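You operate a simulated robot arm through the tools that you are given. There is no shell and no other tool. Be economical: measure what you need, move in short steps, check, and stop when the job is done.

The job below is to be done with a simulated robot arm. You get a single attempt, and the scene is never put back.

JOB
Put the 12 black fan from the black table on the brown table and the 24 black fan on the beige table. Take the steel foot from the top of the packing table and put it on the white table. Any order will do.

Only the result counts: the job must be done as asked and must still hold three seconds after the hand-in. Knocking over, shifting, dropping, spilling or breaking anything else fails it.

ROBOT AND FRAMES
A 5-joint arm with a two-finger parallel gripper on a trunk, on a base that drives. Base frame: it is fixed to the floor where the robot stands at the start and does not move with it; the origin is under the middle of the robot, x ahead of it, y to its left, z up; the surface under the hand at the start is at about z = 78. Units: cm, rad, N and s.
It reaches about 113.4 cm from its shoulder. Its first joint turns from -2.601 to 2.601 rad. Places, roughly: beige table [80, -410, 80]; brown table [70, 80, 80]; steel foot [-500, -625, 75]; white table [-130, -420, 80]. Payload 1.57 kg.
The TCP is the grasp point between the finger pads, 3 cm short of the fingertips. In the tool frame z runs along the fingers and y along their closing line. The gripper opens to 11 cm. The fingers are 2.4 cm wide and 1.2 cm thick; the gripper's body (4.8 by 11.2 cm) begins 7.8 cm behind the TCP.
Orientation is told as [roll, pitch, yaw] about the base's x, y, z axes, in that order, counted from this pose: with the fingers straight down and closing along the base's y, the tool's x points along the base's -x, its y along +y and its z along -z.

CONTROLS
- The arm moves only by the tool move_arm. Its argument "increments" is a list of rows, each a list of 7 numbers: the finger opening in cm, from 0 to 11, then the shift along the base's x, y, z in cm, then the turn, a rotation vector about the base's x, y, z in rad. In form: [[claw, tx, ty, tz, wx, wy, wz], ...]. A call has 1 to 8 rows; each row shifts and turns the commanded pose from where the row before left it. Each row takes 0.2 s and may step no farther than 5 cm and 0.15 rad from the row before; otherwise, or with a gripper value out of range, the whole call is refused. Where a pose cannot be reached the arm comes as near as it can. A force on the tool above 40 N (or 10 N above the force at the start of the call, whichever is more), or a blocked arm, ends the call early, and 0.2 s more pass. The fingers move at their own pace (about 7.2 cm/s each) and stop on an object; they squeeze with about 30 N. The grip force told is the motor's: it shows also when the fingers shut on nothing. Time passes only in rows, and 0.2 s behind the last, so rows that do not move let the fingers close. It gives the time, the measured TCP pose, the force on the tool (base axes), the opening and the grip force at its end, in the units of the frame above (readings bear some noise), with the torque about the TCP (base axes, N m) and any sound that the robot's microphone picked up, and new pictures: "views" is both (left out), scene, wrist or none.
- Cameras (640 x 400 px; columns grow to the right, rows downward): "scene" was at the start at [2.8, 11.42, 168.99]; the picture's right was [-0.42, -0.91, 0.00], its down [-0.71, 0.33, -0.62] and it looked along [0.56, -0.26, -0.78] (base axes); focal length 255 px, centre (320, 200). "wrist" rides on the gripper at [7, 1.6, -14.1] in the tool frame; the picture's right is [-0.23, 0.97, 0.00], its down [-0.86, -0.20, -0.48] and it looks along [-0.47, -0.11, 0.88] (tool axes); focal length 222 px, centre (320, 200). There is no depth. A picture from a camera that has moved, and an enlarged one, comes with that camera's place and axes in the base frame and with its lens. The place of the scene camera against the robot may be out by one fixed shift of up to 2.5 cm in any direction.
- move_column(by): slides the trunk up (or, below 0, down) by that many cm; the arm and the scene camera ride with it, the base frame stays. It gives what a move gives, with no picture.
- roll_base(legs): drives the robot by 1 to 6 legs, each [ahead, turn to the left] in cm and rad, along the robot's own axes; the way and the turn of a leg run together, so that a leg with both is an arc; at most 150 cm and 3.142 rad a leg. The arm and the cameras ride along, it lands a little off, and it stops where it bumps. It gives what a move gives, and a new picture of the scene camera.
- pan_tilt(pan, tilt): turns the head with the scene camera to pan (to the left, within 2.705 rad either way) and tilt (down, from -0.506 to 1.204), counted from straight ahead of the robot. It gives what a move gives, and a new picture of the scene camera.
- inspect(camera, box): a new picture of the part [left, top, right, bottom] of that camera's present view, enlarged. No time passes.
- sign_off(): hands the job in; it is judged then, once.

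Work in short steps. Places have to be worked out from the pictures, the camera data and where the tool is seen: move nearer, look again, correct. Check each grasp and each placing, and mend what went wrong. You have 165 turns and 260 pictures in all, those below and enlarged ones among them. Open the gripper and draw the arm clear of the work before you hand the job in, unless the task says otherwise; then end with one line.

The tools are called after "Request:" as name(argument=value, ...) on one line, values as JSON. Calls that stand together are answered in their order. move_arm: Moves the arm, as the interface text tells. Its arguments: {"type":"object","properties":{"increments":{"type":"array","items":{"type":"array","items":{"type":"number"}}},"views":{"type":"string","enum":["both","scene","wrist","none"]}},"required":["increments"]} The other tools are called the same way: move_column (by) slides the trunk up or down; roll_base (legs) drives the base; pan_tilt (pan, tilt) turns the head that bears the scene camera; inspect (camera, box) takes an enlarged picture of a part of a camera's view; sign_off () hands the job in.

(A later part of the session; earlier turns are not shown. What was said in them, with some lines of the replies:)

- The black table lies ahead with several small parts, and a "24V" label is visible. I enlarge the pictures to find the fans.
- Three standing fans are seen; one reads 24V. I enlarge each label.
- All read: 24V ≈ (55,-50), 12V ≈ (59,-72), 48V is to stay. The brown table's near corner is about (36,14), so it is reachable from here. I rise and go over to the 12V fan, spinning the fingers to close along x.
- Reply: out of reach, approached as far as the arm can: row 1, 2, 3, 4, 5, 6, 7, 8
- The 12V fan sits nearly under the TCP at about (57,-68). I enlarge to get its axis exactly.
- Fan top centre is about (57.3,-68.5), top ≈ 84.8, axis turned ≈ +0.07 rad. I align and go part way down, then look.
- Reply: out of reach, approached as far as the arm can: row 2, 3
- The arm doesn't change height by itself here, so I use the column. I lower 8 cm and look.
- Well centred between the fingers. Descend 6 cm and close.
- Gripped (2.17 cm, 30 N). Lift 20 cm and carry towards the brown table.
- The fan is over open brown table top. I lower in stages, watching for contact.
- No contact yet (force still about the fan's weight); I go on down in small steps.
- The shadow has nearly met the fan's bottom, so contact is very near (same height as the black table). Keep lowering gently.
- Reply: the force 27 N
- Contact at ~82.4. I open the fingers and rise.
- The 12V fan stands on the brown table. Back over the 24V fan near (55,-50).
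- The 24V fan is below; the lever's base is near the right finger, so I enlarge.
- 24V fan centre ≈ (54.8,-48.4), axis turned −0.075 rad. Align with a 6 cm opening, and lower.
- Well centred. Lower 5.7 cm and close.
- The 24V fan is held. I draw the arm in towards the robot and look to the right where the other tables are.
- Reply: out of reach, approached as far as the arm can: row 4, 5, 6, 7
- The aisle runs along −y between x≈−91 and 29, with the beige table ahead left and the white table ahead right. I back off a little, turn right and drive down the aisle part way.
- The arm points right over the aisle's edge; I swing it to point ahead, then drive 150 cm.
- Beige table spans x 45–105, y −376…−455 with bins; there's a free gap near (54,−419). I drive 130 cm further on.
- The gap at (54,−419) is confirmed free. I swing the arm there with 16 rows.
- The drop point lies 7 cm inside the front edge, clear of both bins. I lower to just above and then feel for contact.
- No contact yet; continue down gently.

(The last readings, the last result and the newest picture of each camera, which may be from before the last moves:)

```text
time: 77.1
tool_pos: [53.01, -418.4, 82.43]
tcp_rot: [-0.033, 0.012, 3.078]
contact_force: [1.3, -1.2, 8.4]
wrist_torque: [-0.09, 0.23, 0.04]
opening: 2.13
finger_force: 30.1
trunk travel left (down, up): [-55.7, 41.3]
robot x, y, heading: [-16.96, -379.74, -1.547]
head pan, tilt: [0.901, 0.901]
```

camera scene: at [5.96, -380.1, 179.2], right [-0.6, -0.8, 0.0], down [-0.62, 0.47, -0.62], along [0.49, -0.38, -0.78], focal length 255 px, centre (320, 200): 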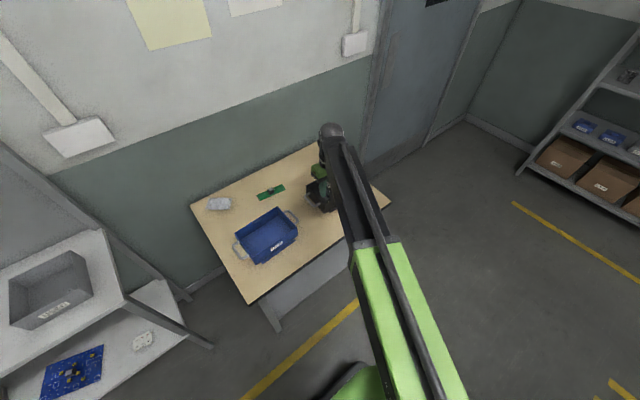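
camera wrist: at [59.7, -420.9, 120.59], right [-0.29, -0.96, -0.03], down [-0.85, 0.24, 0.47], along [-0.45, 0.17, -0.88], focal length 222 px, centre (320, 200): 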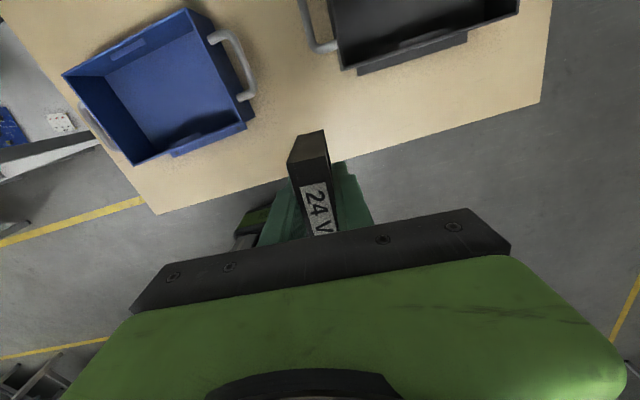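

Contact begins (8 N). One more slight push to seat it, then release and rise.

Request:
move_column(by=-0.2)

Request:
move_arm(increments=[[3, 0, 0, 0, 0, 0, 0], [4, 0, 0, 0, 0, 0, 0], [6, 0, 0, 0, 0, 0, 0], [6, 0, 0, 0, 0, 0, 0]], views="none")

Request:
move_column(by=22)

Request:
inspect(camera="wrist", box=[160, 25, 480, 225])

```text
time: 77.6
tool_pos: [52.95, -418.32, 82.28]
tcp_rot: [-0.033, 0.014, 3.079]
contact_force: [7.3, -2.0, 24.8]
wrist_torque: [-0.34, 0.28, 0.14]
opening: 2.16
finger_force: 30.0
trunk travel left (down, up): [-55.5, 41.5]
robot x, y, heading: [-17.61, -379.74, -1.547]
head pan, tilt: [0.901, 0.901]
```

```text
time: 78.6
tool_pos: [52.97, -418.43, 82.27]
tcp_rot: [-0.031, 0.011, 3.077]
contact_force: [0.3, -0.4, 0.4]
wrist_torque: [0.01, 0.02, -0.04]
opening: 6.0
finger_force: 0.0
trunk travel left (down, up): [-55.5, 41.5]
robot x, y, heading: [-17.4, -379.61, -1.55]
head pan, tilt: [0.901, 0.901]
```

```text
time: 80.9
tool_pos: [52.98, -418.37, 104.13]
tcp_rot: [-0.032, 0.013, 3.08]
contact_force: [0.4, 0.7, -0.1]
wrist_torque: [0.0, 0.0, -0.02]
opening: 6.0
finger_force: 0.1
trunk travel left (down, up): [-77.5, 19.5]
robot x, y, heading: [-17.33, -379.51, -1.55]
head pan, tilt: [0.901, 0.901]
```

```text
2.00 times, centred on (320, 125) of wrist
camera zoom: at [59.69, -420.91, 118.38], right [-0.29, -0.96, -0.03], down [-0.85, 0.24, 0.47], along [-0.45, 0.17, -0.88], focal length 444 px, centre (320, 350)
```

zoom: 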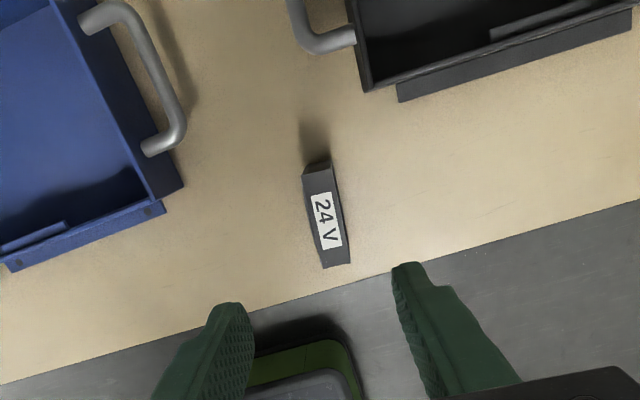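

The 24V fan stands safely on the beige table. I swing the arm back ahead along the same way, and look to the right for the route to the packing table.

Request:
move_arm(increments=[[6, -4.5, -2, 0, 0, 0, 0], [6, -4.5, -2, 0, 0, 0, 0], [6, -4.5, -2, 0, 0, 0, 0], [6, -4.5, -2, 0, 0, 0, 0], [6, -4.5, -2, 0, 0, 0, 0], [6, -4.5, -2, 0, 0, 0, 0], [6, -4.5, -2, 0, 0, 0, 0]], views="none")

Request:
move_arm(increments=[[6, -4.7, -1.5, 0, 0, 0, 0], [6, -4.7, -1.5, 0, 0, 0, 0], [6, -4.7, -1.5, 0, 0, 0, 0], [6, -4.7, -1.5, 0, 0, 0, 0], [6, -4.7, -1, 0, 0, 0, 0], [6, -4.7, 0, 0, 0, 0, 0], [6, -4.7, 0, 0, 0, 0, 0], [6, -4.7, 0, 0, 0, 0, 0]], views="none")

Request:
pan_tilt(pan=-0.9, tilt=0.35)

```text
time: 82.5
tool_pos: [21.43, -432.35, 104.2]
tcp_rot: [-0.032, 0.013, 3.078]
contact_force: [-0.7, 0.2, 0.5]
wrist_torque: [0.01, -0.05, 0.0]
opening: 6.03
finger_force: 0.1
trunk travel left (down, up): [-77.5, 19.5]
robot x, y, heading: [-17.35, -379.3, -1.55]
head pan, tilt: [0.901, 0.901]
```

```text
time: 84.3
tool_pos: [-16.13, -439.24, 104.25]
tcp_rot: [-0.032, 0.011, 3.079]
contact_force: [-0.2, 0.1, 1.2]
wrist_torque: [-0.01, -0.02, -0.02]
opening: 5.96
finger_force: 0.1
trunk travel left (down, up): [-77.5, 19.5]
robot x, y, heading: [-17.41, -379.4, -1.548]
head pan, tilt: [0.901, 0.901]
```

```text
time: 86.1
tool_pos: [-16.08, -439.28, 104.12]
tcp_rot: [-0.032, 0.011, 3.079]
contact_force: [-0.4, -0.9, -0.2]
wrist_torque: [-0.02, -0.01, 0.02]
opening: 5.98
finger_force: 0.0
trunk travel left (down, up): [-77.5, 19.5]
robot x, y, heading: [-17.29, -379.91, -1.551]
head pan, tilt: [-0.901, 0.351]
camera scene: at [-7.22, -381.47, 181.75], right [-0.64, 0.77, 0.0], down [0.26, 0.22, -0.94], along [-0.72, -0.6, -0.34], focal length 255 px, centre (320, 200)
```

scene: 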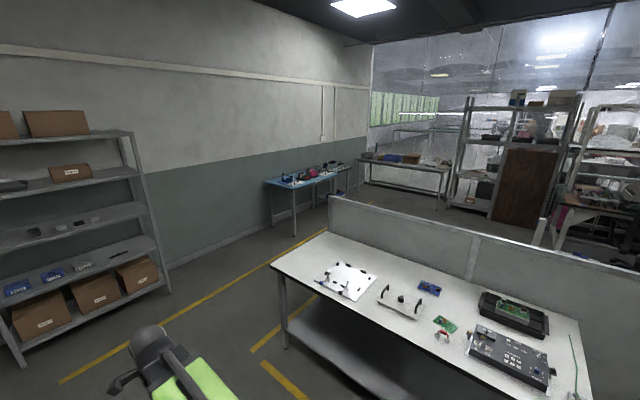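

The cross aisle leads right behind the white table to the packing table by the window. I drive ahead 178 cm and turn right.

Request:
roll_base(legs=[[140, 0], [38, 0], [0, -1.6]])

Request:
pan_tilt(pan=0, tilt=0.45)

```text
time: 98.9
tool_pos: [-73.74, -555.38, 104.12]
tcp_rot: [-0.03, 0.012, 1.475]
contact_force: [0.9, -0.2, -0.3]
wrist_torque: [0.0, 0.02, 0.0]
opening: 6.05
finger_force: 0.0
trunk travel left (down, up): [-77.5, 19.5]
robot x, y, heading: [-13.64, -552.35, 3.137]
head pan, tilt: [-0.901, 0.351]
camera scene: at [-14.51, -563.17, 181.76], right [0.79, 0.62, 0.0], down [0.21, -0.27, -0.94], along [-0.58, 0.74, -0.34], focal length 255 px, centre (320, 200)
```

scene: 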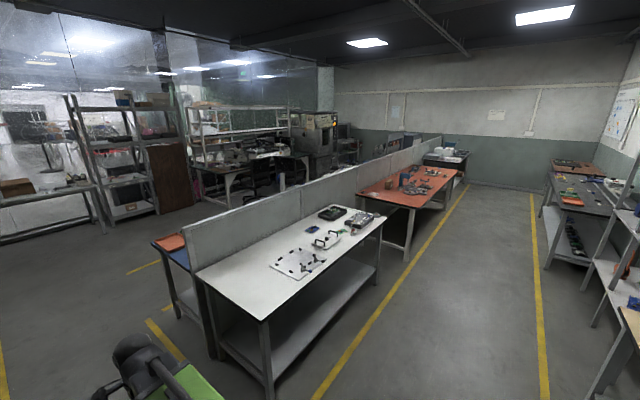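

```text
time: 100.1
tool_pos: [-73.79, -555.43, 104.07]
tcp_rot: [-0.033, 0.012, 1.473]
contact_force: [0.3, -0.1, -0.2]
wrist_torque: [0.01, 0.02, 0.01]
opening: 6.02
finger_force: 0.1
trunk travel left (down, up): [-77.5, 19.5]
robot x, y, heading: [-13.91, -552.36, 3.139]
head pan, tilt: [0.0, 0.45]
camera scene: at [-18.0, -570.57, 180.83], right [0.0, 1.0, 0.0], down [0.44, 0.0, -0.9], along [-0.9, 0.0, -0.44], focal length 255 px, centre (320, 200)
```

scene: 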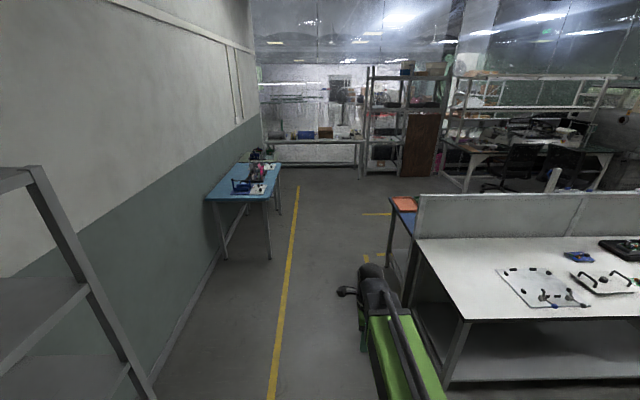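

The packing table's front edge is at x≈−460; the aisle is clear along y=−552. I drive 250 cm and look.

Request:
roll_base(legs=[[140, 0], [120, 0]])

Request:
inspect(camera="scene", box=[120, 100, 440, 300])

```text
time: 112.8
tool_pos: [-333.85, -554.7, 104.16]
tcp_rot: [-0.033, 0.014, 1.48]
contact_force: [0.0, -0.8, -0.5]
wrist_torque: [0.0, 0.0, 0.02]
opening: 6.0
finger_force: 0.0
trunk travel left (down, up): [-77.5, 19.5]
robot x, y, heading: [-274.05, -551.41, -3.141]
head pan, tilt: [0.0, 0.45]
camera scene: at [-278.19, -569.41, 180.83], right [0.0, 1.0, 0.0], down [0.44, 0.0, -0.9], along [-0.9, 0.0, -0.44], focal length 255 px, centre (320, 200)
```

scene: 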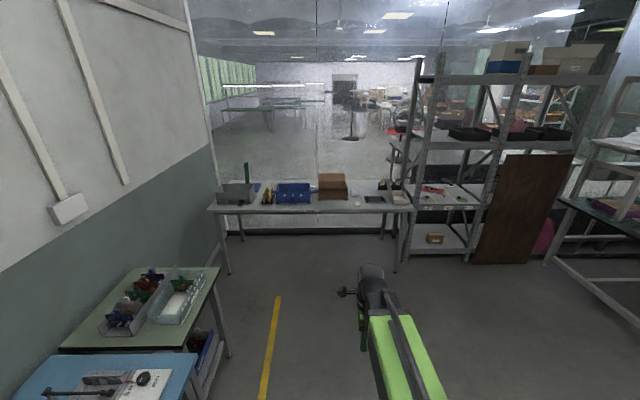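

```text
2.00 times, centred on (280, 200) of scene
camera zoom: at [-278.19, -569.41, 180.83], right [0.0, 1.0, 0.0], down [0.44, 0.0, -0.9], along [-0.9, 0.0, -0.44], focal length 510 px, centre (400, 200)
```

zoom: 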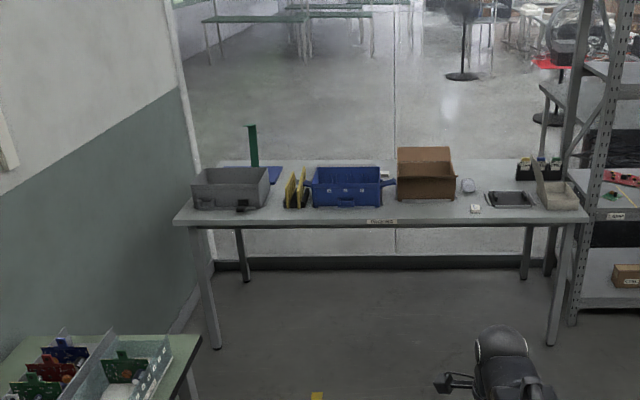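

The packing table has bins, a box and small things. I raise the trunk for clearance and drive nearer, veering left.

Request:
move_column(by=17)

Request:
roll_base(legs=[[0, 0.203], [90, 0]])

Request:
pan_tilt(pan=0.1, tilt=0.6)

```text
time: 114.7
tool_pos: [-333.87, -554.72, 121.12]
tcp_rot: [-0.032, 0.013, 1.481]
contact_force: [0.7, 0.7, -0.9]
wrist_torque: [0.0, 0.04, -0.01]
opening: 5.98
finger_force: 0.1
trunk travel left (down, up): [-94.5, 2.5]
robot x, y, heading: [-273.98, -551.22, -3.141]
head pan, tilt: [0.0, 0.45]
```

```text
time: 120.2
tool_pos: [-420.37, -585.97, 121.26]
tcp_rot: [-0.033, 0.013, 1.692]
contact_force: [-0.1, -0.6, -0.1]
wrist_torque: [-0.01, 0.01, 0.0]
opening: 6.0
finger_force: 0.1
trunk travel left (down, up): [-94.5, 2.5]
robot x, y, heading: [-362.53, -570.96, -2.923]
head pan, tilt: [0.0, 0.45]
camera scene: at [-363.01, -588.92, 197.83], right [-0.22, 0.98, 0.0], down [0.43, 0.09, -0.9], along [-0.88, -0.19, -0.44], focal length 255 px, centre (320, 200)
```

scene: 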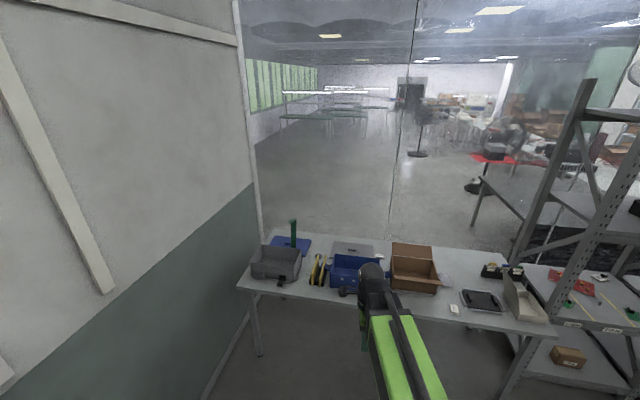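

```text
time: 120.9
tool_pos: [-420.31, -586.05, 121.18]
tcp_rot: [-0.032, 0.012, 1.694]
contact_force: [0.3, -0.5, -0.3]
wrist_torque: [0.03, 0.0, 0.0]
opening: 5.99
finger_force: 0.0
trunk travel left (down, up): [-94.5, 2.5]
robot x, y, heading: [-362.52, -570.56, -2.923]
head pan, tilt: [0.099, 0.6]
camera scene: at [-362.34, -589.67, 196.48], right [-0.31, 0.95, 0.0], down [0.54, 0.18, -0.83], along [-0.78, -0.26, -0.56], focal length 255 px, centre (320, 200)
```

scene: 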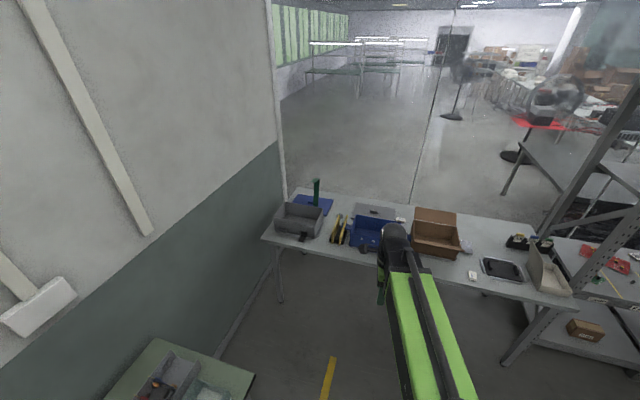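

I enlarge the spot around the expected place of the steel foot.

Request:
inspect(camera="scene", box=[260, 175, 420, 275])

Request:
inspect(camera="scene", box=[400, 195, 560, 295])

```text
4.00 times, centred on (340, 225) of scene
camera zoom: at [-362.34, -589.67, 196.48], right [-0.31, 0.95, 0.0], down [0.54, 0.18, -0.83], along [-0.78, -0.26, -0.56], focal length 1020 px, centre (240, 100)
```

zoom: 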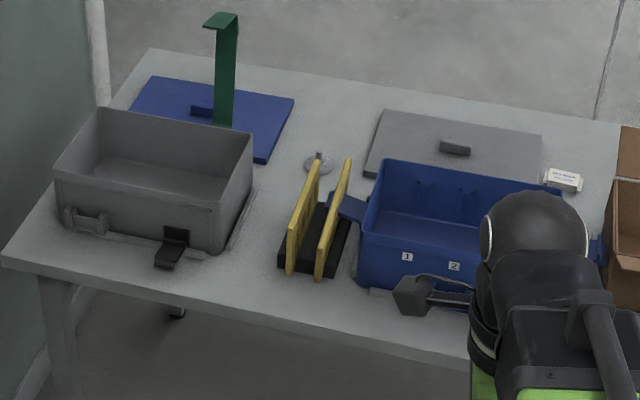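

```text
4.00 times, centred on (480, 245) of scene
camera zoom: at [-362.34, -589.67, 196.48], right [-0.31, 0.95, 0.0], down [0.54, 0.18, -0.83], along [-0.78, -0.26, -0.56], focal length 1020 px, centre (-320, 20)
```

zoom: 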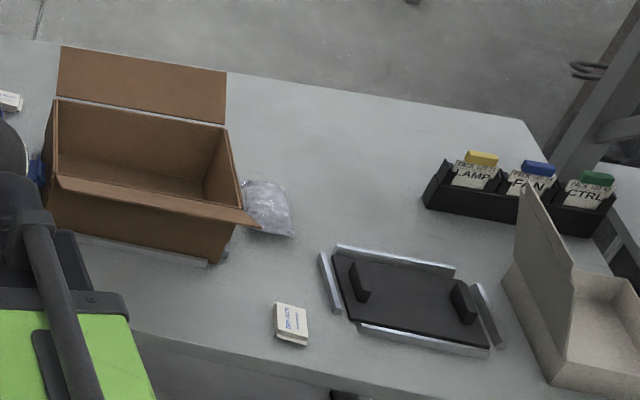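

The steel foot stands behind the yellow bracket rack at about (−514,−624). I drive 68 cm nearer with the arm high.

Request:
roll_base(legs=[[68, 0]])

Request:
pan_tilt(pan=0.3, tilt=0.9)

```text
time: 124.7
tool_pos: [-486.33, -600.51, 121.14]
tcp_rot: [-0.033, 0.013, 1.693]
contact_force: [-0.4, 0.1, 0.4]
wrist_torque: [0.0, -0.01, -0.01]
opening: 5.99
finger_force: 0.1
trunk travel left (down, up): [-94.5, 2.5]
robot x, y, heading: [-428.52, -585.12, -2.92]
head pan, tilt: [0.099, 0.6]
camera scene: at [-428.31, -604.28, 196.48], right [-0.31, 0.95, 0.0], down [0.54, 0.18, -0.82], along [-0.78, -0.26, -0.57], focal length 255 px, centre (320, 200)
```

scene: 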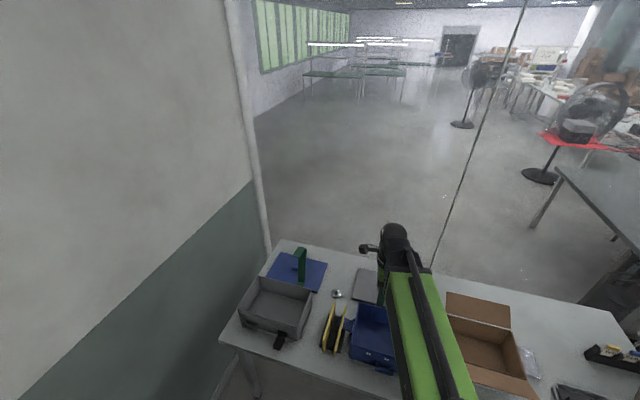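

```text
time: 125.5
tool_pos: [-486.29, -600.77, 121.16]
tcp_rot: [-0.034, 0.011, 1.692]
contact_force: [0.2, 0.0, 0.0]
wrist_torque: [-0.03, 0.02, 0.01]
opening: 5.99
finger_force: 0.1
trunk travel left (down, up): [-94.5, 2.5]
robot x, y, heading: [-428.32, -584.92, -2.927]
head pan, tilt: [0.3, 0.901]
camera scene: at [-426.39, -605.23, 194.01], right [-0.5, 0.87, 0.0], down [0.68, 0.39, -0.62], along [-0.54, -0.31, -0.78], focal length 255 px, centre (320, 200)
```

scene: 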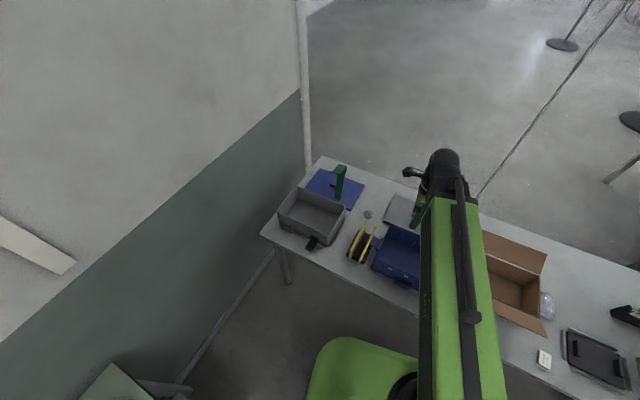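

Foot confirmed near (−513,−623.5). I move over it while spinning the fingers to close along y.

Request:
move_arm(increments=[[6, -3.4, -2.9, 0, 0, 0, -0.15], [6, -3.4, -2.9, 0, 0, 0, -0.15], [6, -3.4, -2.9, 0, 0, 0, -0.15], [6, -3.4, -2.9, 0, 0, 0, -0.15], [6, -3.4, -2.9, 0, 0, 0, -0.15], [6, -3.4, -2.9, 0, 0, 0, -0.15], [6, -3.4, -2.9, 0, 0, 0, -0.15], [6, -3.4, -2.9, 0, 0, 0, -0.15]], views="none")

Request:
move_arm(increments=[[6, 0, 0, 0, 0, 0, -0.15], [6, 0, 0, 0, 0, 0, -0.15], [6, 0, 0, 0, 0, 0, -0.15], [6, 0, 0, 0, 0, 0, -0.04], [6, 0, 0, 0, 0, 0, 0]])

```text
time: 127.2
tool_pos: [-513.2, -622.24, 121.2]
tcp_rot: [-0.036, 0.013, 0.546]
contact_force: [-0.1, 0.6, 0.0]
wrist_torque: [-0.01, 0.01, -0.01]
opening: 6.0
finger_force: 0.1
out of reach, approached as far as the arm can: row 8
trunk travel left (down, up): [-94.5, 2.5]
robot x, y, heading: [-428.33, -584.91, -2.915]
head pan, tilt: [0.3, 0.901]
```

```text
time: 128.4
tool_pos: [-513.11, -622.23, 121.17]
tcp_rot: [-0.036, 0.011, 0.547]
contact_force: [-0.6, -0.2, 0.2]
wrist_torque: [0.01, -0.01, 0.02]
opening: 6.01
finger_force: 0.0
out of reach, approached as far as the arm can: row 1, 2, 3
trunk travel left (down, up): [-94.5, 2.5]
robot x, y, heading: [-428.59, -585.12, -2.916]
head pan, tilt: [0.3, 0.901]
camera scene: at [-426.39, -605.23, 194.0], right [-0.5, 0.87, 0.0], down [0.68, 0.39, -0.62], along [-0.54, -0.31, -0.78], focal length 255 px, centre (320, 200)
camera wrist: at [-519.9, -623.96, 135.39], right [-0.31, 0.95, -0.04], down [0.83, 0.29, 0.47], along [0.46, 0.12, -0.88], focal length 222 px, centre (320, 200)
```

scene: 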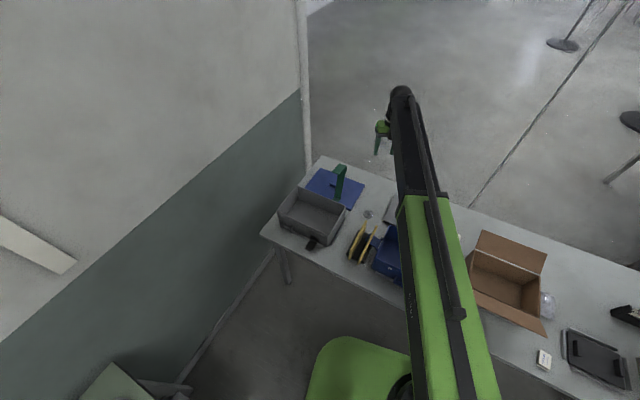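
wrist: 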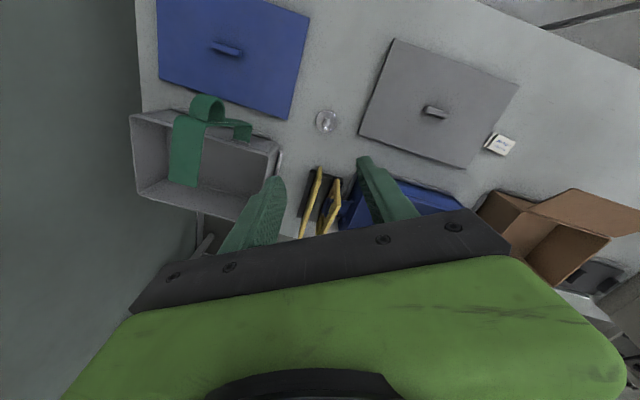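

The spin stopped at its limit, but yaw 0.546 suits a round foot. The wrist view puts the foot about 2 cm towards +x; I shift, lower 22 cm and look again.

Request:
move_arm(increments=[[6, 1.9, 0.6, 0, 0, 0, 0], [6, 0, 0, 0, 0, 0, 0]], views="none")

Request:
move_column(by=-22)

Request:
inspect(camera="wrist", box=[160, 30, 480, 230])

```text
time: 129.1
tool_pos: [-511.76, -620.35, 121.11]
tcp_rot: [-0.043, 0.014, 0.53]
contact_force: [0.7, -0.5, -0.1]
wrist_torque: [-0.01, 0.0, -0.01]
opening: 6.01
finger_force: 0.0
out of reach, approached as far as the arm can: row 1
trunk travel left (down, up): [-94.5, 2.5]
robot x, y, heading: [-428.31, -585.12, -2.925]
head pan, tilt: [0.3, 0.901]
```

```text
time: 131.4
tool_pos: [-511.66, -620.23, 99.15]
tcp_rot: [-0.042, 0.014, 0.531]
contact_force: [0.9, 0.1, -1.0]
wrist_torque: [0.02, 0.0, 0.02]
opening: 6.0
finger_force: 0.0
trunk travel left (down, up): [-72.5, 24.5]
robot x, y, heading: [-428.58, -584.65, -2.921]
head pan, tilt: [0.3, 0.901]
```

```text
2.00 times, centred on (320, 130) of wrist
camera zoom: at [-518.66, -621.77, 113.41], right [-0.3, 0.95, -0.04], down [0.83, 0.28, 0.47], along [0.46, 0.1, -0.88], focal length 444 px, centre (320, 340)
```

zoom: 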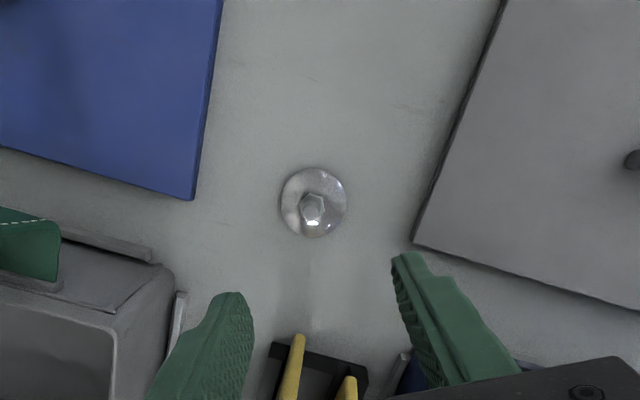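

Foot ≈ (−511,−621.7), disc ≈5.6 cm, nut ≈2 cm. I centre, open to 8 cm, ease the spin off its limit, and lower to tips ≈82.

Request:
move_arm(increments=[[8, 0.6, -1.45, 0, 0, 0, 0.1], [8, 0, 0, 0, 0, 0, 0]], views="none")

Request:
move_column(by=-13)

Request:
inspect(camera="wrist", box=[160, 30, 480, 230])

```text
time: 132.0
tool_pos: [-511.11, -621.73, 99.17]
tcp_rot: [-0.045, 0.014, 0.63]
contact_force: [0.3, 0.2, 1.6]
wrist_torque: [-0.01, -0.01, -0.02]
opening: 8.03
finger_force: 0.0
trunk travel left (down, up): [-72.5, 24.5]
robot x, y, heading: [-428.07, -584.63, -2.922]
head pan, tilt: [0.3, 0.901]
```

```text
time: 133.6
tool_pos: [-511.26, -621.67, 86.18]
tcp_rot: [-0.043, 0.015, 0.63]
contact_force: [-0.4, 0.0, -0.3]
wrist_torque: [-0.01, 0.0, 0.0]
opening: 8.01
finger_force: 0.0
trunk travel left (down, up): [-59.5, 37.5]
robot x, y, heading: [-428.28, -585.13, -2.924]
head pan, tilt: [0.3, 0.901]
```

```text
2.00 times, centred on (320, 130) of wrist
camera zoom: at [-517.91, -623.91, 100.41], right [-0.39, 0.92, -0.04], down [0.8, 0.36, 0.47], along [0.45, 0.15, -0.88], focal length 444 px, centre (320, 340)
```

zoom: 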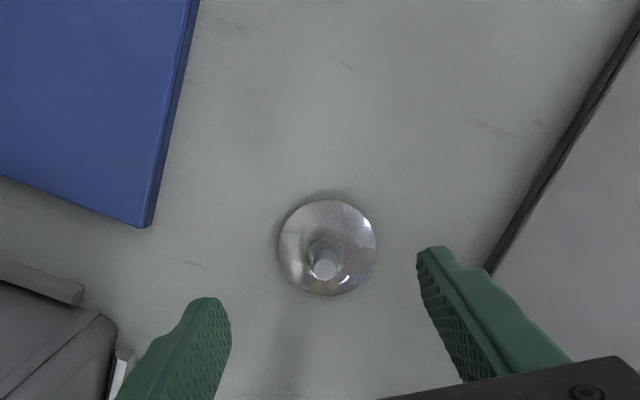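

Nearly centred. Small correction, then lower until the open tips just touch the table to learn its height.

Request:
move_arm(increments=[[8, 0.5, 0.15, 0, 0, 0, 0], [8, 0, 0, 0, 0, 0, 0]], views="none")

Request:
move_column(by=-6.7)

Request:
move_column(by=-0.5)

Request:
inspect(camera="wrist", box=[160, 50, 480, 250])

```text
time: 134.2
tool_pos: [-510.72, -621.47, 86.16]
tcp_rot: [-0.042, 0.014, 0.63]
contact_force: [-0.1, 0.3, 0.6]
wrist_torque: [-0.01, 0.02, -0.03]
opening: 8.0
finger_force: 0.0
trunk travel left (down, up): [-59.5, 37.5]
robot x, y, heading: [-428.76, -584.97, -2.925]
head pan, tilt: [0.3, 0.901]
```

```text
time: 135.2
tool_pos: [-510.78, -621.53, 79.55]
tcp_rot: [-0.044, 0.014, 0.63]
contact_force: [0.5, -0.1, -0.7]
wrist_torque: [0.02, 0.0, -0.02]
opening: 7.97
finger_force: 0.0
trunk travel left (down, up): [-52.8, 44.2]
robot x, y, heading: [-427.95, -584.76, -2.924]
head pan, tilt: [0.3, 0.901]
```

```text
time: 135.8
tool_pos: [-510.64, -621.68, 79.06]
tcp_rot: [-0.04, 0.019, 0.63]
contact_force: [-10.8, -6.2, 28.6]
wrist_torque: [1.12, 0.91, 0.56]
opening: 8.05
finger_force: 0.3
trunk travel left (down, up): [-52.3, 44.7]
robot x, y, heading: [-428.17, -584.72, -2.927]
head pan, tilt: [0.3, 0.901]
```

```text
2.00 times, centred on (320, 150) of wrist
camera zoom: at [-517.35, -623.74, 93.44], right [-0.39, 0.92, -0.04], down [0.8, 0.36, 0.47], along [0.45, 0.15, -0.88], focal length 444 px, centre (320, 300)
```

zoom: 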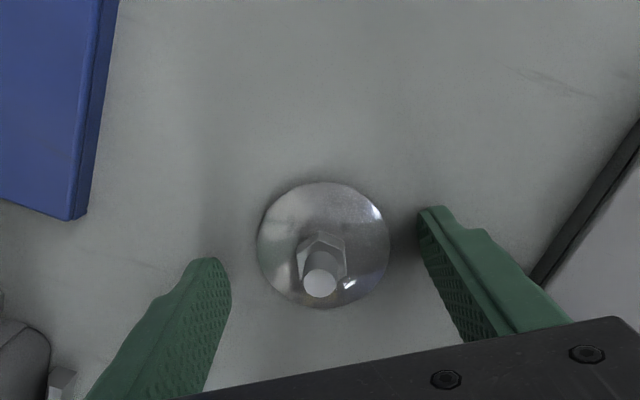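

The right tip touched the table: top ≈ 76.0. I rise 1.2 cm so the tips pass over the disc, and close on the nut and stud.

Request:
move_column(by=1.4)

Request:
move_arm(increments=[[6, 0, 0, 0, 0, 0, 0], [4, 0, 0, 0, 0, 0, 0], [2, 0, 0, 0, 0, 0, 0], [0.5, 0, 0, 0, 0, 0, 0], [0, 0, 0, 0, 0, 0, 0], [0, 0, 0, 0, 0, 0, 0]], views="wrist")

```text
time: 136.4
tool_pos: [-510.65, -621.58, 80.46]
tcp_rot: [-0.044, 0.013, 0.63]
contact_force: [0.7, 0.5, -0.3]
wrist_torque: [-0.02, 0.0, 0.01]
opening: 8.0
finger_force: 0.0
trunk travel left (down, up): [-53.7, 43.3]
robot x, y, heading: [-428.36, -585.04, -2.922]
head pan, tilt: [0.3, 0.901]
```

```text
time: 137.8
tool_pos: [-510.62, -621.5, 80.45]
tcp_rot: [-0.042, 0.015, 0.63]
contact_force: [0.3, 1.2, 1.6]
wrist_torque: [0.05, 0.05, 0.01]
opening: 1.75
finger_force: 30.0
trunk travel left (down, up): [-53.7, 43.3]
robot x, y, heading: [-428.0, -584.53, -2.922]
head pan, tilt: [0.3, 0.901]
camera wrist: at [-517.43, -623.75, 94.61], right [-0.39, 0.92, -0.04], down [0.8, 0.36, 0.47], along [0.45, 0.15, -0.88], focal length 222 px, centre (320, 200)
```

wrist: 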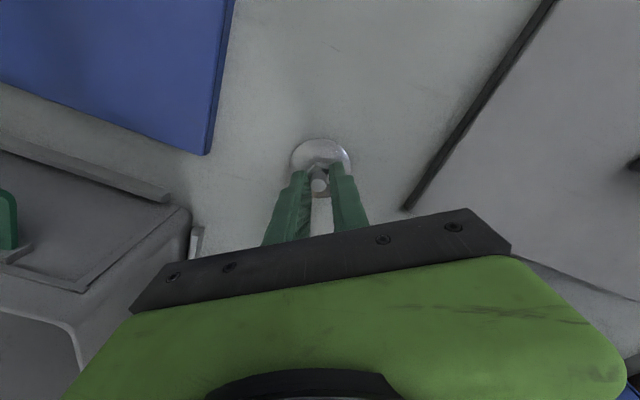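

Gripped on the nut at 1.75 cm. I lift 3 cm and check that it comes along.

Request:
move_column(by=4)

Request:
inspect(camera="wrist", box=[200, 75, 440, 225])

```text
time: 138.6
tool_pos: [-510.73, -621.58, 84.45]
tcp_rot: [-0.044, 0.014, 0.63]
contact_force: [0.2, 0.4, -1.5]
wrist_torque: [-0.01, 0.01, 0.0]
opening: 1.72
finger_force: 30.0
trunk travel left (down, up): [-57.7, 39.3]
robot x, y, heading: [-428.28, -584.69, -2.922]
head pan, tilt: [0.3, 0.901]
```

```text
2.67 times, centred on (320, 150) of wrist
camera zoom: at [-517.46, -623.76, 98.58], right [-0.39, 0.92, -0.04], down [0.8, 0.36, 0.47], along [0.45, 0.15, -0.88], focal length 592 px, centre (320, 333)
```

zoom: 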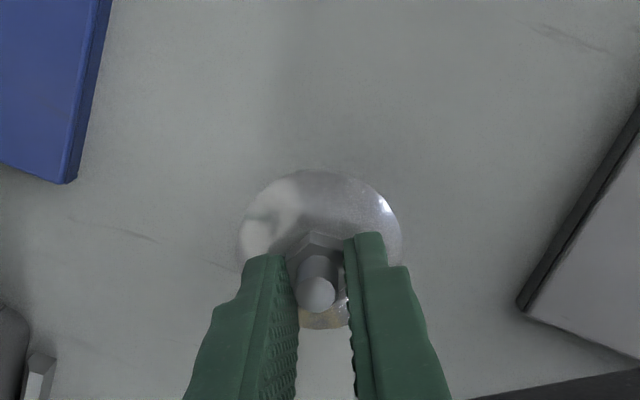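

The foot is held. I lift high and draw the arm back to its travel pose, then reverse out.

Request:
move_column(by=38)

Request:
move_arm(increments=[[0, 3.4, 2.9, 0, 0, 0, 0.05], [0, 3.4, 2.9, 0, 0, 0, 0.05], [0, 3.4, 2.9, 0, 0, 0, 0.05], [0, 3.4, 2.9, 0, 0, 0, 0.05], [0, 3.4, 2.9, 0, 0, 0, 0.05], [0, 3.4, 2.9, 0, 0, 0, 0.05], [0, 3.4, 2.9, 0, 0, 0, 0.05], [0, 0, 0, 0, 0, 0, 0]], views="wrist")

```text
time: 142.3
tool_pos: [-510.7, -621.52, 122.32]
tcp_rot: [-0.043, 0.014, 0.629]
contact_force: [0.1, -0.1, -0.6]
wrist_torque: [-0.04, 0.0, 0.02]
opening: 1.75
finger_force: 30.3
trunk travel left (down, up): [-95.7, 1.3]
robot x, y, heading: [-428.48, -584.85, -2.921]
head pan, tilt: [0.3, 0.901]
```

```text
time: 144.1
tool_pos: [-487.03, -601.18, 122.26]
tcp_rot: [-0.043, 0.013, 0.981]
contact_force: [0.1, 0.2, -0.9]
wrist_torque: [0.01, -0.03, 0.01]
opening: 1.73
finger_force: 30.4
trunk travel left (down, up): [-95.7, 1.3]
robot x, y, heading: [-428.91, -585.16, -2.919]
head pan, tilt: [0.3, 0.901]
camera wrist: at [-492.58, -605.54, 136.57], right [-0.68, 0.73, -0.04], down [0.63, 0.62, 0.47], along [0.37, 0.3, -0.88], focal length 222 px, centre (320, 200)
```

wrist: 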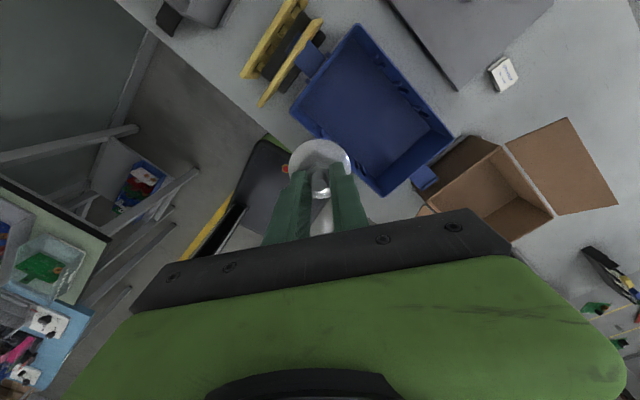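

Foot firmly held. Reverse out along the way I came.

Request:
roll_base(legs=[[-150, 0], [-8, 0], [0, -0.22]])

Request:
pan_tilt(pan=-1.9, tilt=0.5)

```text
time: 152.9
tool_pos: [-335.69, -553.53, 122.48]
tcp_rot: [-0.041, 0.017, 0.77]
contact_force: [0.3, -0.7, -0.7]
wrist_torque: [0.07, 0.04, 0.02]
opening: 1.76
finger_force: 30.1
trunk travel left (down, up): [-95.7, 1.3]
robot x, y, heading: [-275.46, -548.95, -3.124]
head pan, tilt: [0.3, 0.901]
camera scene: at [-276.93, -569.6, 195.19], right [-0.31, 0.95, 0.0], down [0.74, 0.25, -0.62], along [-0.59, -0.19, -0.78], focal length 255 px, centre (320, 200)
```

scene: 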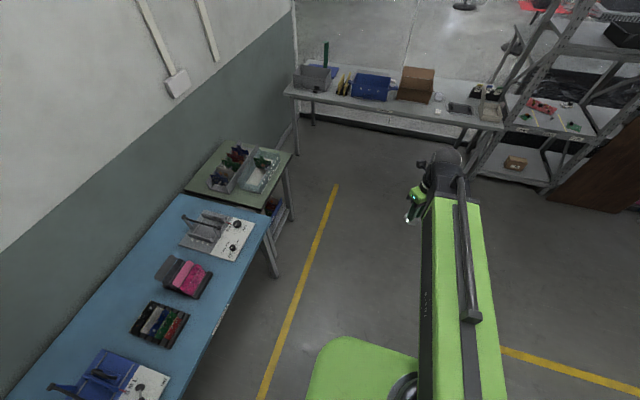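

```text
time: 155.0
tool_pos: [-336.02, -553.49, 122.37]
tcp_rot: [-0.044, 0.014, 0.769]
contact_force: [1.0, 0.0, -0.1]
wrist_torque: [-0.04, -0.01, 0.02]
opening: 1.74
finger_force: 30.0
trunk travel left (down, up): [-95.7, 1.3]
robot x, y, heading: [-275.27, -549.55, -3.126]
head pan, tilt: [-1.901, 0.499]
camera scene: at [-267.25, -558.45, 198.59], right [0.95, -0.31, 0.0], down [-0.15, -0.46, -0.88], along [0.27, 0.84, -0.48], focal length 255 px, centre (320, 200)
```

scene: 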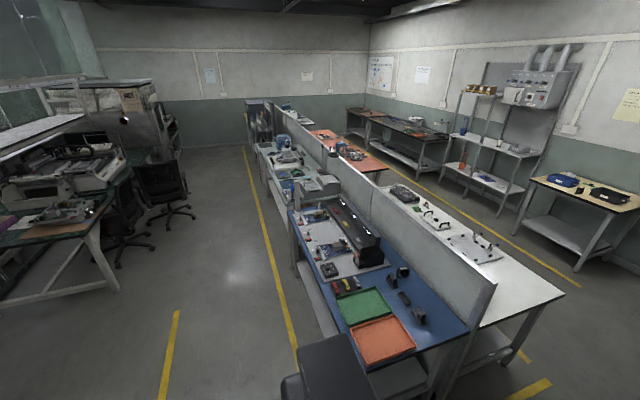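

Clear way; I reverse 195 cm along the cross aisle to beside the white table's free end.

Request:
roll_base(legs=[[-100, 0], [-95, 0]])

Request:
pan_tilt(pan=-0.8, tilt=0.8)

```text
time: 164.7
tool_pos: [-141.41, -549.6, 122.35]
tcp_rot: [-0.041, 0.015, 0.778]
contact_force: [0.7, -0.1, -0.1]
wrist_torque: [-0.01, 0.01, -0.01]
opening: 1.74
finger_force: 29.8
trunk travel left (down, up): [-95.7, 1.3]
robot x, y, heading: [-81.3, -545.01, -3.12]
head pan, tilt: [-1.901, 0.499]
camera scene: at [-72.78, -554.19, 198.58], right [0.95, -0.3, 0.0], down [-0.14, -0.46, -0.88], along [0.26, 0.84, -0.48], focal length 255 px, centre (320, 200)
```

scene: 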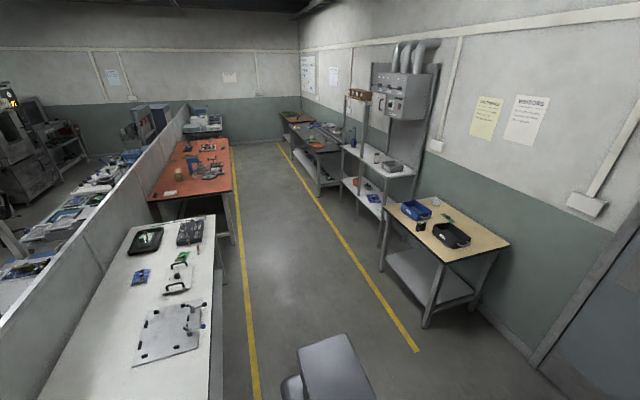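

```text
time: 166.0
tool_pos: [-141.71, -549.66, 122.41]
tcp_rot: [-0.044, 0.014, 0.778]
contact_force: [0.1, -0.1, -1.1]
wrist_torque: [-0.01, 0.03, -0.03]
opening: 1.74
finger_force: 30.0
trunk travel left (down, up): [-95.7, 1.3]
robot x, y, heading: [-81.1, -545.12, -3.116]
head pan, tilt: [-0.799, 0.799]
camera scene: at [-81.35, -557.21, 195.99], right [0.7, 0.71, 0.0], down [0.51, -0.5, -0.7], along [-0.5, 0.49, -0.72], focal length 255 px, centre (320, 200)
```

scene: 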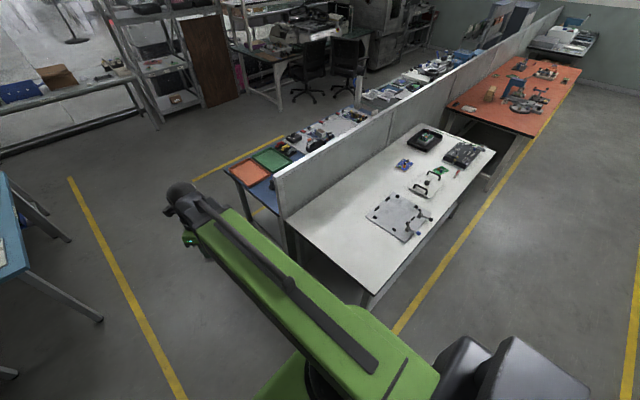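

Free strip of the white table lies about (−130,−486). I swing the arm there, staying clear of the partition end (x≈−165).

Request:
move_arm(increments=[[0, 0, 4.7, 0, 0, 0, 0], [0, 0, 4.7, 0, 0, 0, 0], [0, 0, 4.7, 0, 0, 0, 0], [0, 0.5, 4.7, 0, 0, 0, 0], [0, 0.5, 4.7, 0, 0, 0, 0], [0, 1, 4.7, 0, 0, 0, 0], [0, 1, 4.7, 0, 0, 0, 0]], views="none")

Request:
move_arm(increments=[[0, 1.2, 4.5, 0, 0, 0, 0], [0, 1.2, 4.5, 0, 0, 0, 0], [0, 1.2, 4.5, 0, 0, 0, 0], [0, 1.2, 4.5, 0, 0, 0, 0], [0, 1.2, 4.5, 0, 0, 0, 0], [0, 1.2, 4.5, 0, 0, 0, 0], [0, 1.2, 4.0, 0, 0, 0, 0], [0, 0, 0, 0, 0, 0, 0]])

```text
time: 167.6
tool_pos: [-138.67, -516.73, 122.39]
tcp_rot: [-0.043, 0.015, 0.776]
contact_force: [-0.7, 0.4, -1.5]
wrist_torque: [-0.01, 0.04, 0.0]
opening: 1.73
finger_force: 30.4
trunk travel left (down, up): [-95.7, 1.3]
robot x, y, heading: [-81.03, -545.17, -3.12]
head pan, tilt: [-0.799, 0.799]
```

```text
time: 169.4
tool_pos: [-130.23, -485.67, 122.36]
tcp_rot: [-0.042, 0.013, 0.776]
contact_force: [0.2, 0.5, 0.4]
wrist_torque: [0.03, -0.02, -0.01]
opening: 1.73
finger_force: 30.3
trunk travel left (down, up): [-95.7, 1.3]
robot x, y, heading: [-80.89, -544.97, -3.121]
head pan, tilt: [-0.799, 0.799]
camera scene: at [-81.38, -557.28, 195.99], right [0.7, 0.71, 0.0], down [0.51, -0.5, -0.7], along [-0.5, 0.49, -0.72], focal length 255 px, centre (320, 200)
camera wrist: at [-136.57, -488.85, 136.61], right [-0.52, 0.85, -0.04], down [0.74, 0.48, 0.47], along [0.43, 0.21, -0.88], focal length 222 px, centre (320, 200)
```

scene: 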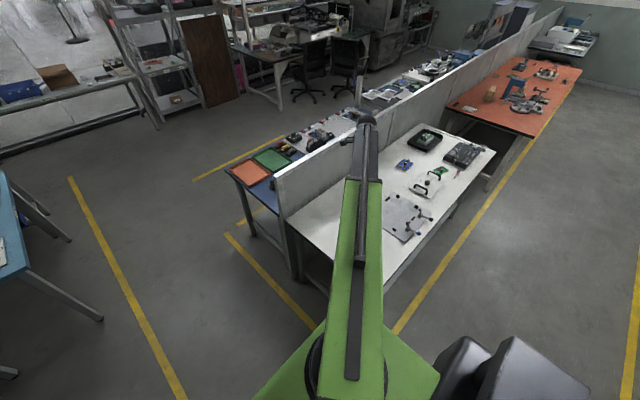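
wrist: 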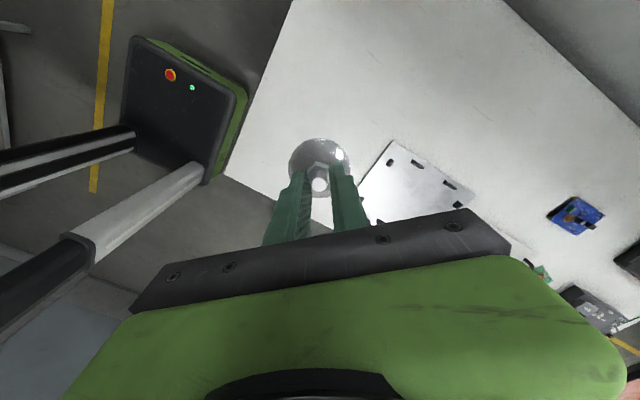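

The drop spot is free white surface, ~16 cm from the plate. I lower to just above the surface.

Request:
move_column(by=-36.5)

Request:
inspect(camera="wrist", box=[160, 50, 480, 250])

Request:
move_column(by=-0.8)

Request:
move_column(by=-0.6)

Request:
move_column(by=-0.5)

Request:
move_column(by=-0.5)

```text
time: 173.0
tool_pos: [-130.23, -485.73, 85.8]
tcp_rot: [-0.044, 0.014, 0.776]
contact_force: [-0.8, 0.0, 0.2]
wrist_torque: [-0.02, -0.03, 0.0]
opening: 1.74
finger_force: 30.5
trunk travel left (down, up): [-59.2, 37.8]
robot x, y, heading: [-80.79, -545.44, -3.117]
head pan, tilt: [-0.799, 0.799]
```

```text
2.00 times, centred on (320, 150) of wrist
camera zoom: at [-136.56, -488.82, 100.1], right [-0.52, 0.85, -0.05], down [0.74, 0.48, 0.47], along [0.43, 0.21, -0.88], focal length 444 px, centre (320, 300)
```

zoom: 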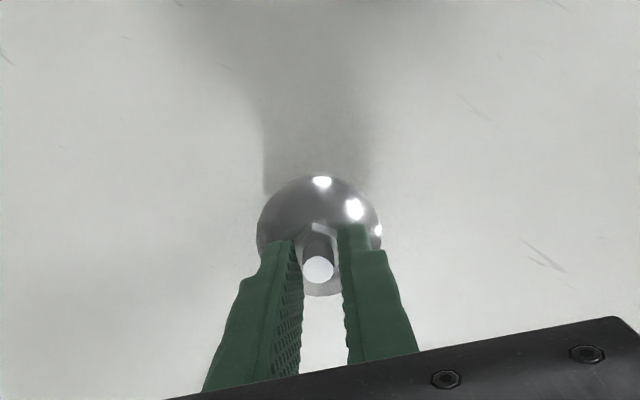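

```text
time: 173.5
tool_pos: [-130.07, -485.64, 84.94]
tcp_rot: [-0.044, 0.013, 0.776]
contact_force: [-0.1, 0.5, -0.8]
wrist_torque: [0.0, 0.01, 0.01]
opening: 1.71
finger_force: 29.9
trunk travel left (down, up): [-58.4, 38.6]
robot x, y, heading: [-80.96, -544.81, -3.115]
head pan, tilt: [-0.799, 0.799]
```

```text
time: 174.1
tool_pos: [-130.1, -485.59, 84.43]
tcp_rot: [-0.044, 0.013, 0.777]
contact_force: [-0.4, 0.3, -1.0]
wrist_torque: [0.0, -0.01, -0.03]
opening: 1.73
finger_force: 29.7
trunk travel left (down, up): [-57.8, 39.2]
robot x, y, heading: [-80.74, -545.12, -3.122]
head pan, tilt: [-0.799, 0.799]
```

```text
time: 174.6
tool_pos: [-130.17, -485.67, 84.06]
tcp_rot: [-0.043, 0.015, 0.778]
contact_force: [0.0, 1.1, -1.2]
wrist_torque: [0.01, 0.01, 0.01]
opening: 1.75
finger_force: 29.8
trunk travel left (down, up): [-57.3, 39.7]
robot x, y, heading: [-80.51, -545.04, -3.116]
head pan, tilt: [-0.799, 0.799]
```

```text
time: 175.2
tool_pos: [-130.24, -485.63, 83.49]
tcp_rot: [-0.044, 0.014, 0.776]
contact_force: [-0.5, 0.8, -0.6]
wrist_torque: [-0.03, 0.01, 0.05]
opening: 1.71
finger_force: 30.1
trunk travel left (down, up): [-56.8, 40.2]
robot x, y, heading: [-80.74, -544.94, -3.114]
head pan, tilt: [-0.799, 0.799]
```

No contact yet; continue in small steps.

Request:
move_column(by=-0.4)

Request:
move_column(by=-0.4)

Request:
move_column(by=-0.3)

```text
time: 175.7
tool_pos: [-130.11, -485.78, 83.01]
tcp_rot: [-0.045, 0.014, 0.777]
contact_force: [0.1, 0.2, -1.3]
wrist_torque: [-0.02, 0.04, -0.02]
opening: 1.72
finger_force: 29.9
trunk travel left (down, up): [-56.4, 40.6]
robot x, y, heading: [-81.03, -545.24, -3.121]
head pan, tilt: [-0.799, 0.799]
```

```text
time: 176.2
tool_pos: [-130.2, -485.72, 82.69]
tcp_rot: [-0.044, 0.013, 0.775]
contact_force: [0.4, 0.4, -0.1]
wrist_torque: [-0.01, 0.01, -0.01]
opening: 1.75
finger_force: 30.2
trunk travel left (down, up): [-56.0, 41.0]
robot x, y, heading: [-80.93, -545.0, -3.118]
head pan, tilt: [-0.799, 0.799]
```

```text
time: 176.8
tool_pos: [-130.08, -485.71, 82.37]
tcp_rot: [-0.042, 0.015, 0.776]
contact_force: [0.0, 0.7, 6.3]
wrist_torque: [0.13, 0.11, -0.01]
opening: 1.76
finger_force: 29.9
trunk travel left (down, up): [-55.7, 41.3]
robot x, y, heading: [-80.97, -544.77, -3.12]
head pan, tilt: [-0.799, 0.799]
```

Contact (6 N). I open slowly, then rise.

Request:
move_arm(increments=[[2.5, 0, 0, 0, 0, 0, 0], [4, 0, 0, 0, 0, 0, 0], [6, 0, 0, 0, 0, 0, 0], [6, 0, 0, 0, 0, 0, 0]], views="none")

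Request:
move_column(by=38)

Request:
inspect(camera="wrist", box=[160, 0, 480, 200])

```text
time: 177.8
tool_pos: [-130.12, -485.65, 82.49]
tcp_rot: [-0.044, 0.015, 0.778]
contact_force: [0.1, 1.1, 0.0]
wrist_torque: [-0.03, -0.01, 0.01]
opening: 5.99
finger_force: 0.0
trunk travel left (down, up): [-55.7, 41.3]
robot x, y, heading: [-80.88, -545.07, -3.115]
head pan, tilt: [-0.799, 0.799]
```

```text
time: 181.4
tool_pos: [-130.22, -485.6, 120.4]
tcp_rot: [-0.043, 0.015, 0.778]
contact_force: [-1.2, 0.2, -0.1]
wrist_torque: [-0.01, -0.02, -0.01]
opening: 5.99
finger_force: 0.1
trunk travel left (down, up): [-93.7, 3.3]
robot x, y, heading: [-81.11, -545.21, -3.117]
head pan, tilt: [-0.799, 0.799]
```

```text
2.00 times, centred on (320, 100) of wrist
camera zoom: at [-136.56, -488.82, 134.6], right [-0.52, 0.85, -0.05], down [0.74, 0.48, 0.47], along [0.43, 0.21, -0.88], focal length 444 px, centre (320, 400)
```

zoom: 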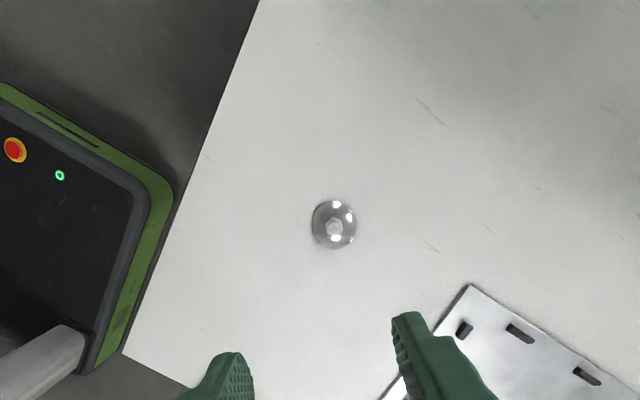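

The foot stands on the white table. I draw the arm away from the table and take a last look at the beige table.

Request:
move_arm(increments=[[8, -1.2, -4.5, 0, 0, 0, 0], [8, -1.2, -4.5, 0, 0, 0, 0], [8, -1.2, -4.5, 0, 0, 0, 0], [8, -1.2, -4.5, 0, 0, 0, 0], [8, -1.2, -4.5, 0, 0, 0, 0], [8, -1.2, -4.5, 0, 0, 0, 0], [8, -1, -4.5, 0, 0, 0, 0], [8, -0.5, -4.5, 0, 0, 0, 0]], views="scene")

Request:
pan_tilt(pan=-2.3, tilt=0.5)

Request:
inspect(camera="scene", box=[200, 150, 440, 300])

```text
time: 183.2
tool_pos: [-138.92, -521.69, 120.42]
tcp_rot: [-0.041, 0.015, 0.778]
contact_force: [0.6, -0.6, 0.2]
wrist_torque: [0.03, 0.01, 0.02]
opening: 8.01
finger_force: 0.1
trunk travel left (down, up): [-93.7, 3.3]
robot x, y, heading: [-81.02, -545.12, -3.114]
head pan, tilt: [-0.799, 0.799]
camera scene: at [-81.35, -557.32, 193.98], right [0.7, 0.71, 0.0], down [0.51, -0.5, -0.7], along [-0.5, 0.49, -0.72], focal length 255 px, centre (320, 200)
```

scene: 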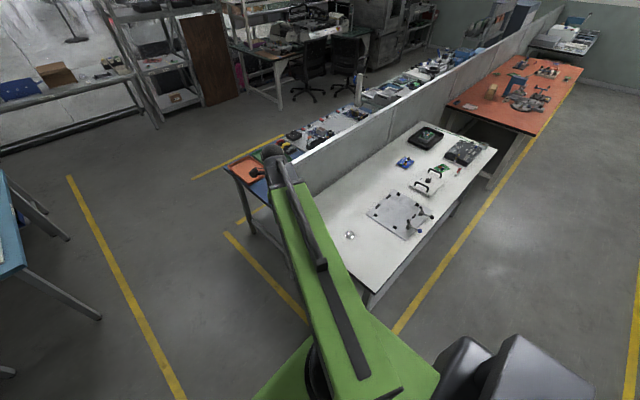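

```text
time: 184.8
tool_pos: [-138.84, -521.67, 120.36]
tcp_rot: [-0.043, 0.014, 0.776]
contact_force: [-0.1, 0.0, -0.6]
wrist_torque: [0.03, 0.01, -0.01]
opening: 8.02
finger_force: 0.0
trunk travel left (down, up): [-93.7, 3.3]
robot x, y, heading: [-81.23, -545.1, -3.118]
head pan, tilt: [-2.3, 0.499]
camera scene: at [-69.7, -555.93, 196.58], right [0.76, -0.65, 0.0], down [-0.31, -0.36, -0.88], along [0.57, 0.67, -0.48], focal length 255 px, centre (320, 200)
```

scene: 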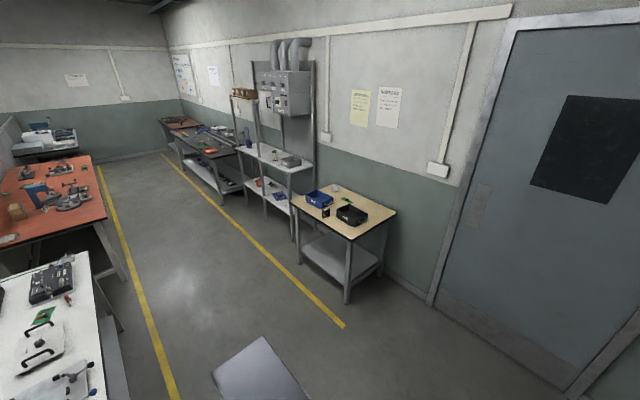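

```text
2.67 times, centred on (320, 225) of scene
camera zoom: at [-69.7, -555.93, 196.58], right [0.76, -0.65, 0.0], down [-0.31, -0.36, -0.88], along [0.57, 0.67, -0.48], focal length 680 px, centre (320, 133)
```

zoom: 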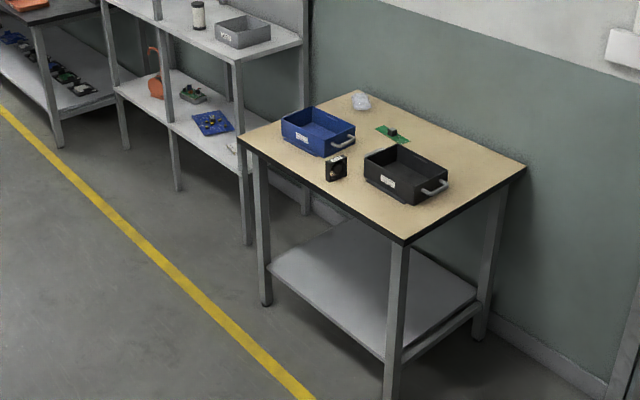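

All three things stand where they belong, the gripper is open and the arm is clear; I hand in.

Request:
sign_off()

```text
The job is handed in.
```

The 12 V fan is on the brown table, the 24 V fan is on the beige table, and the steel foot from the packing table is on the white table; the job is handed in.
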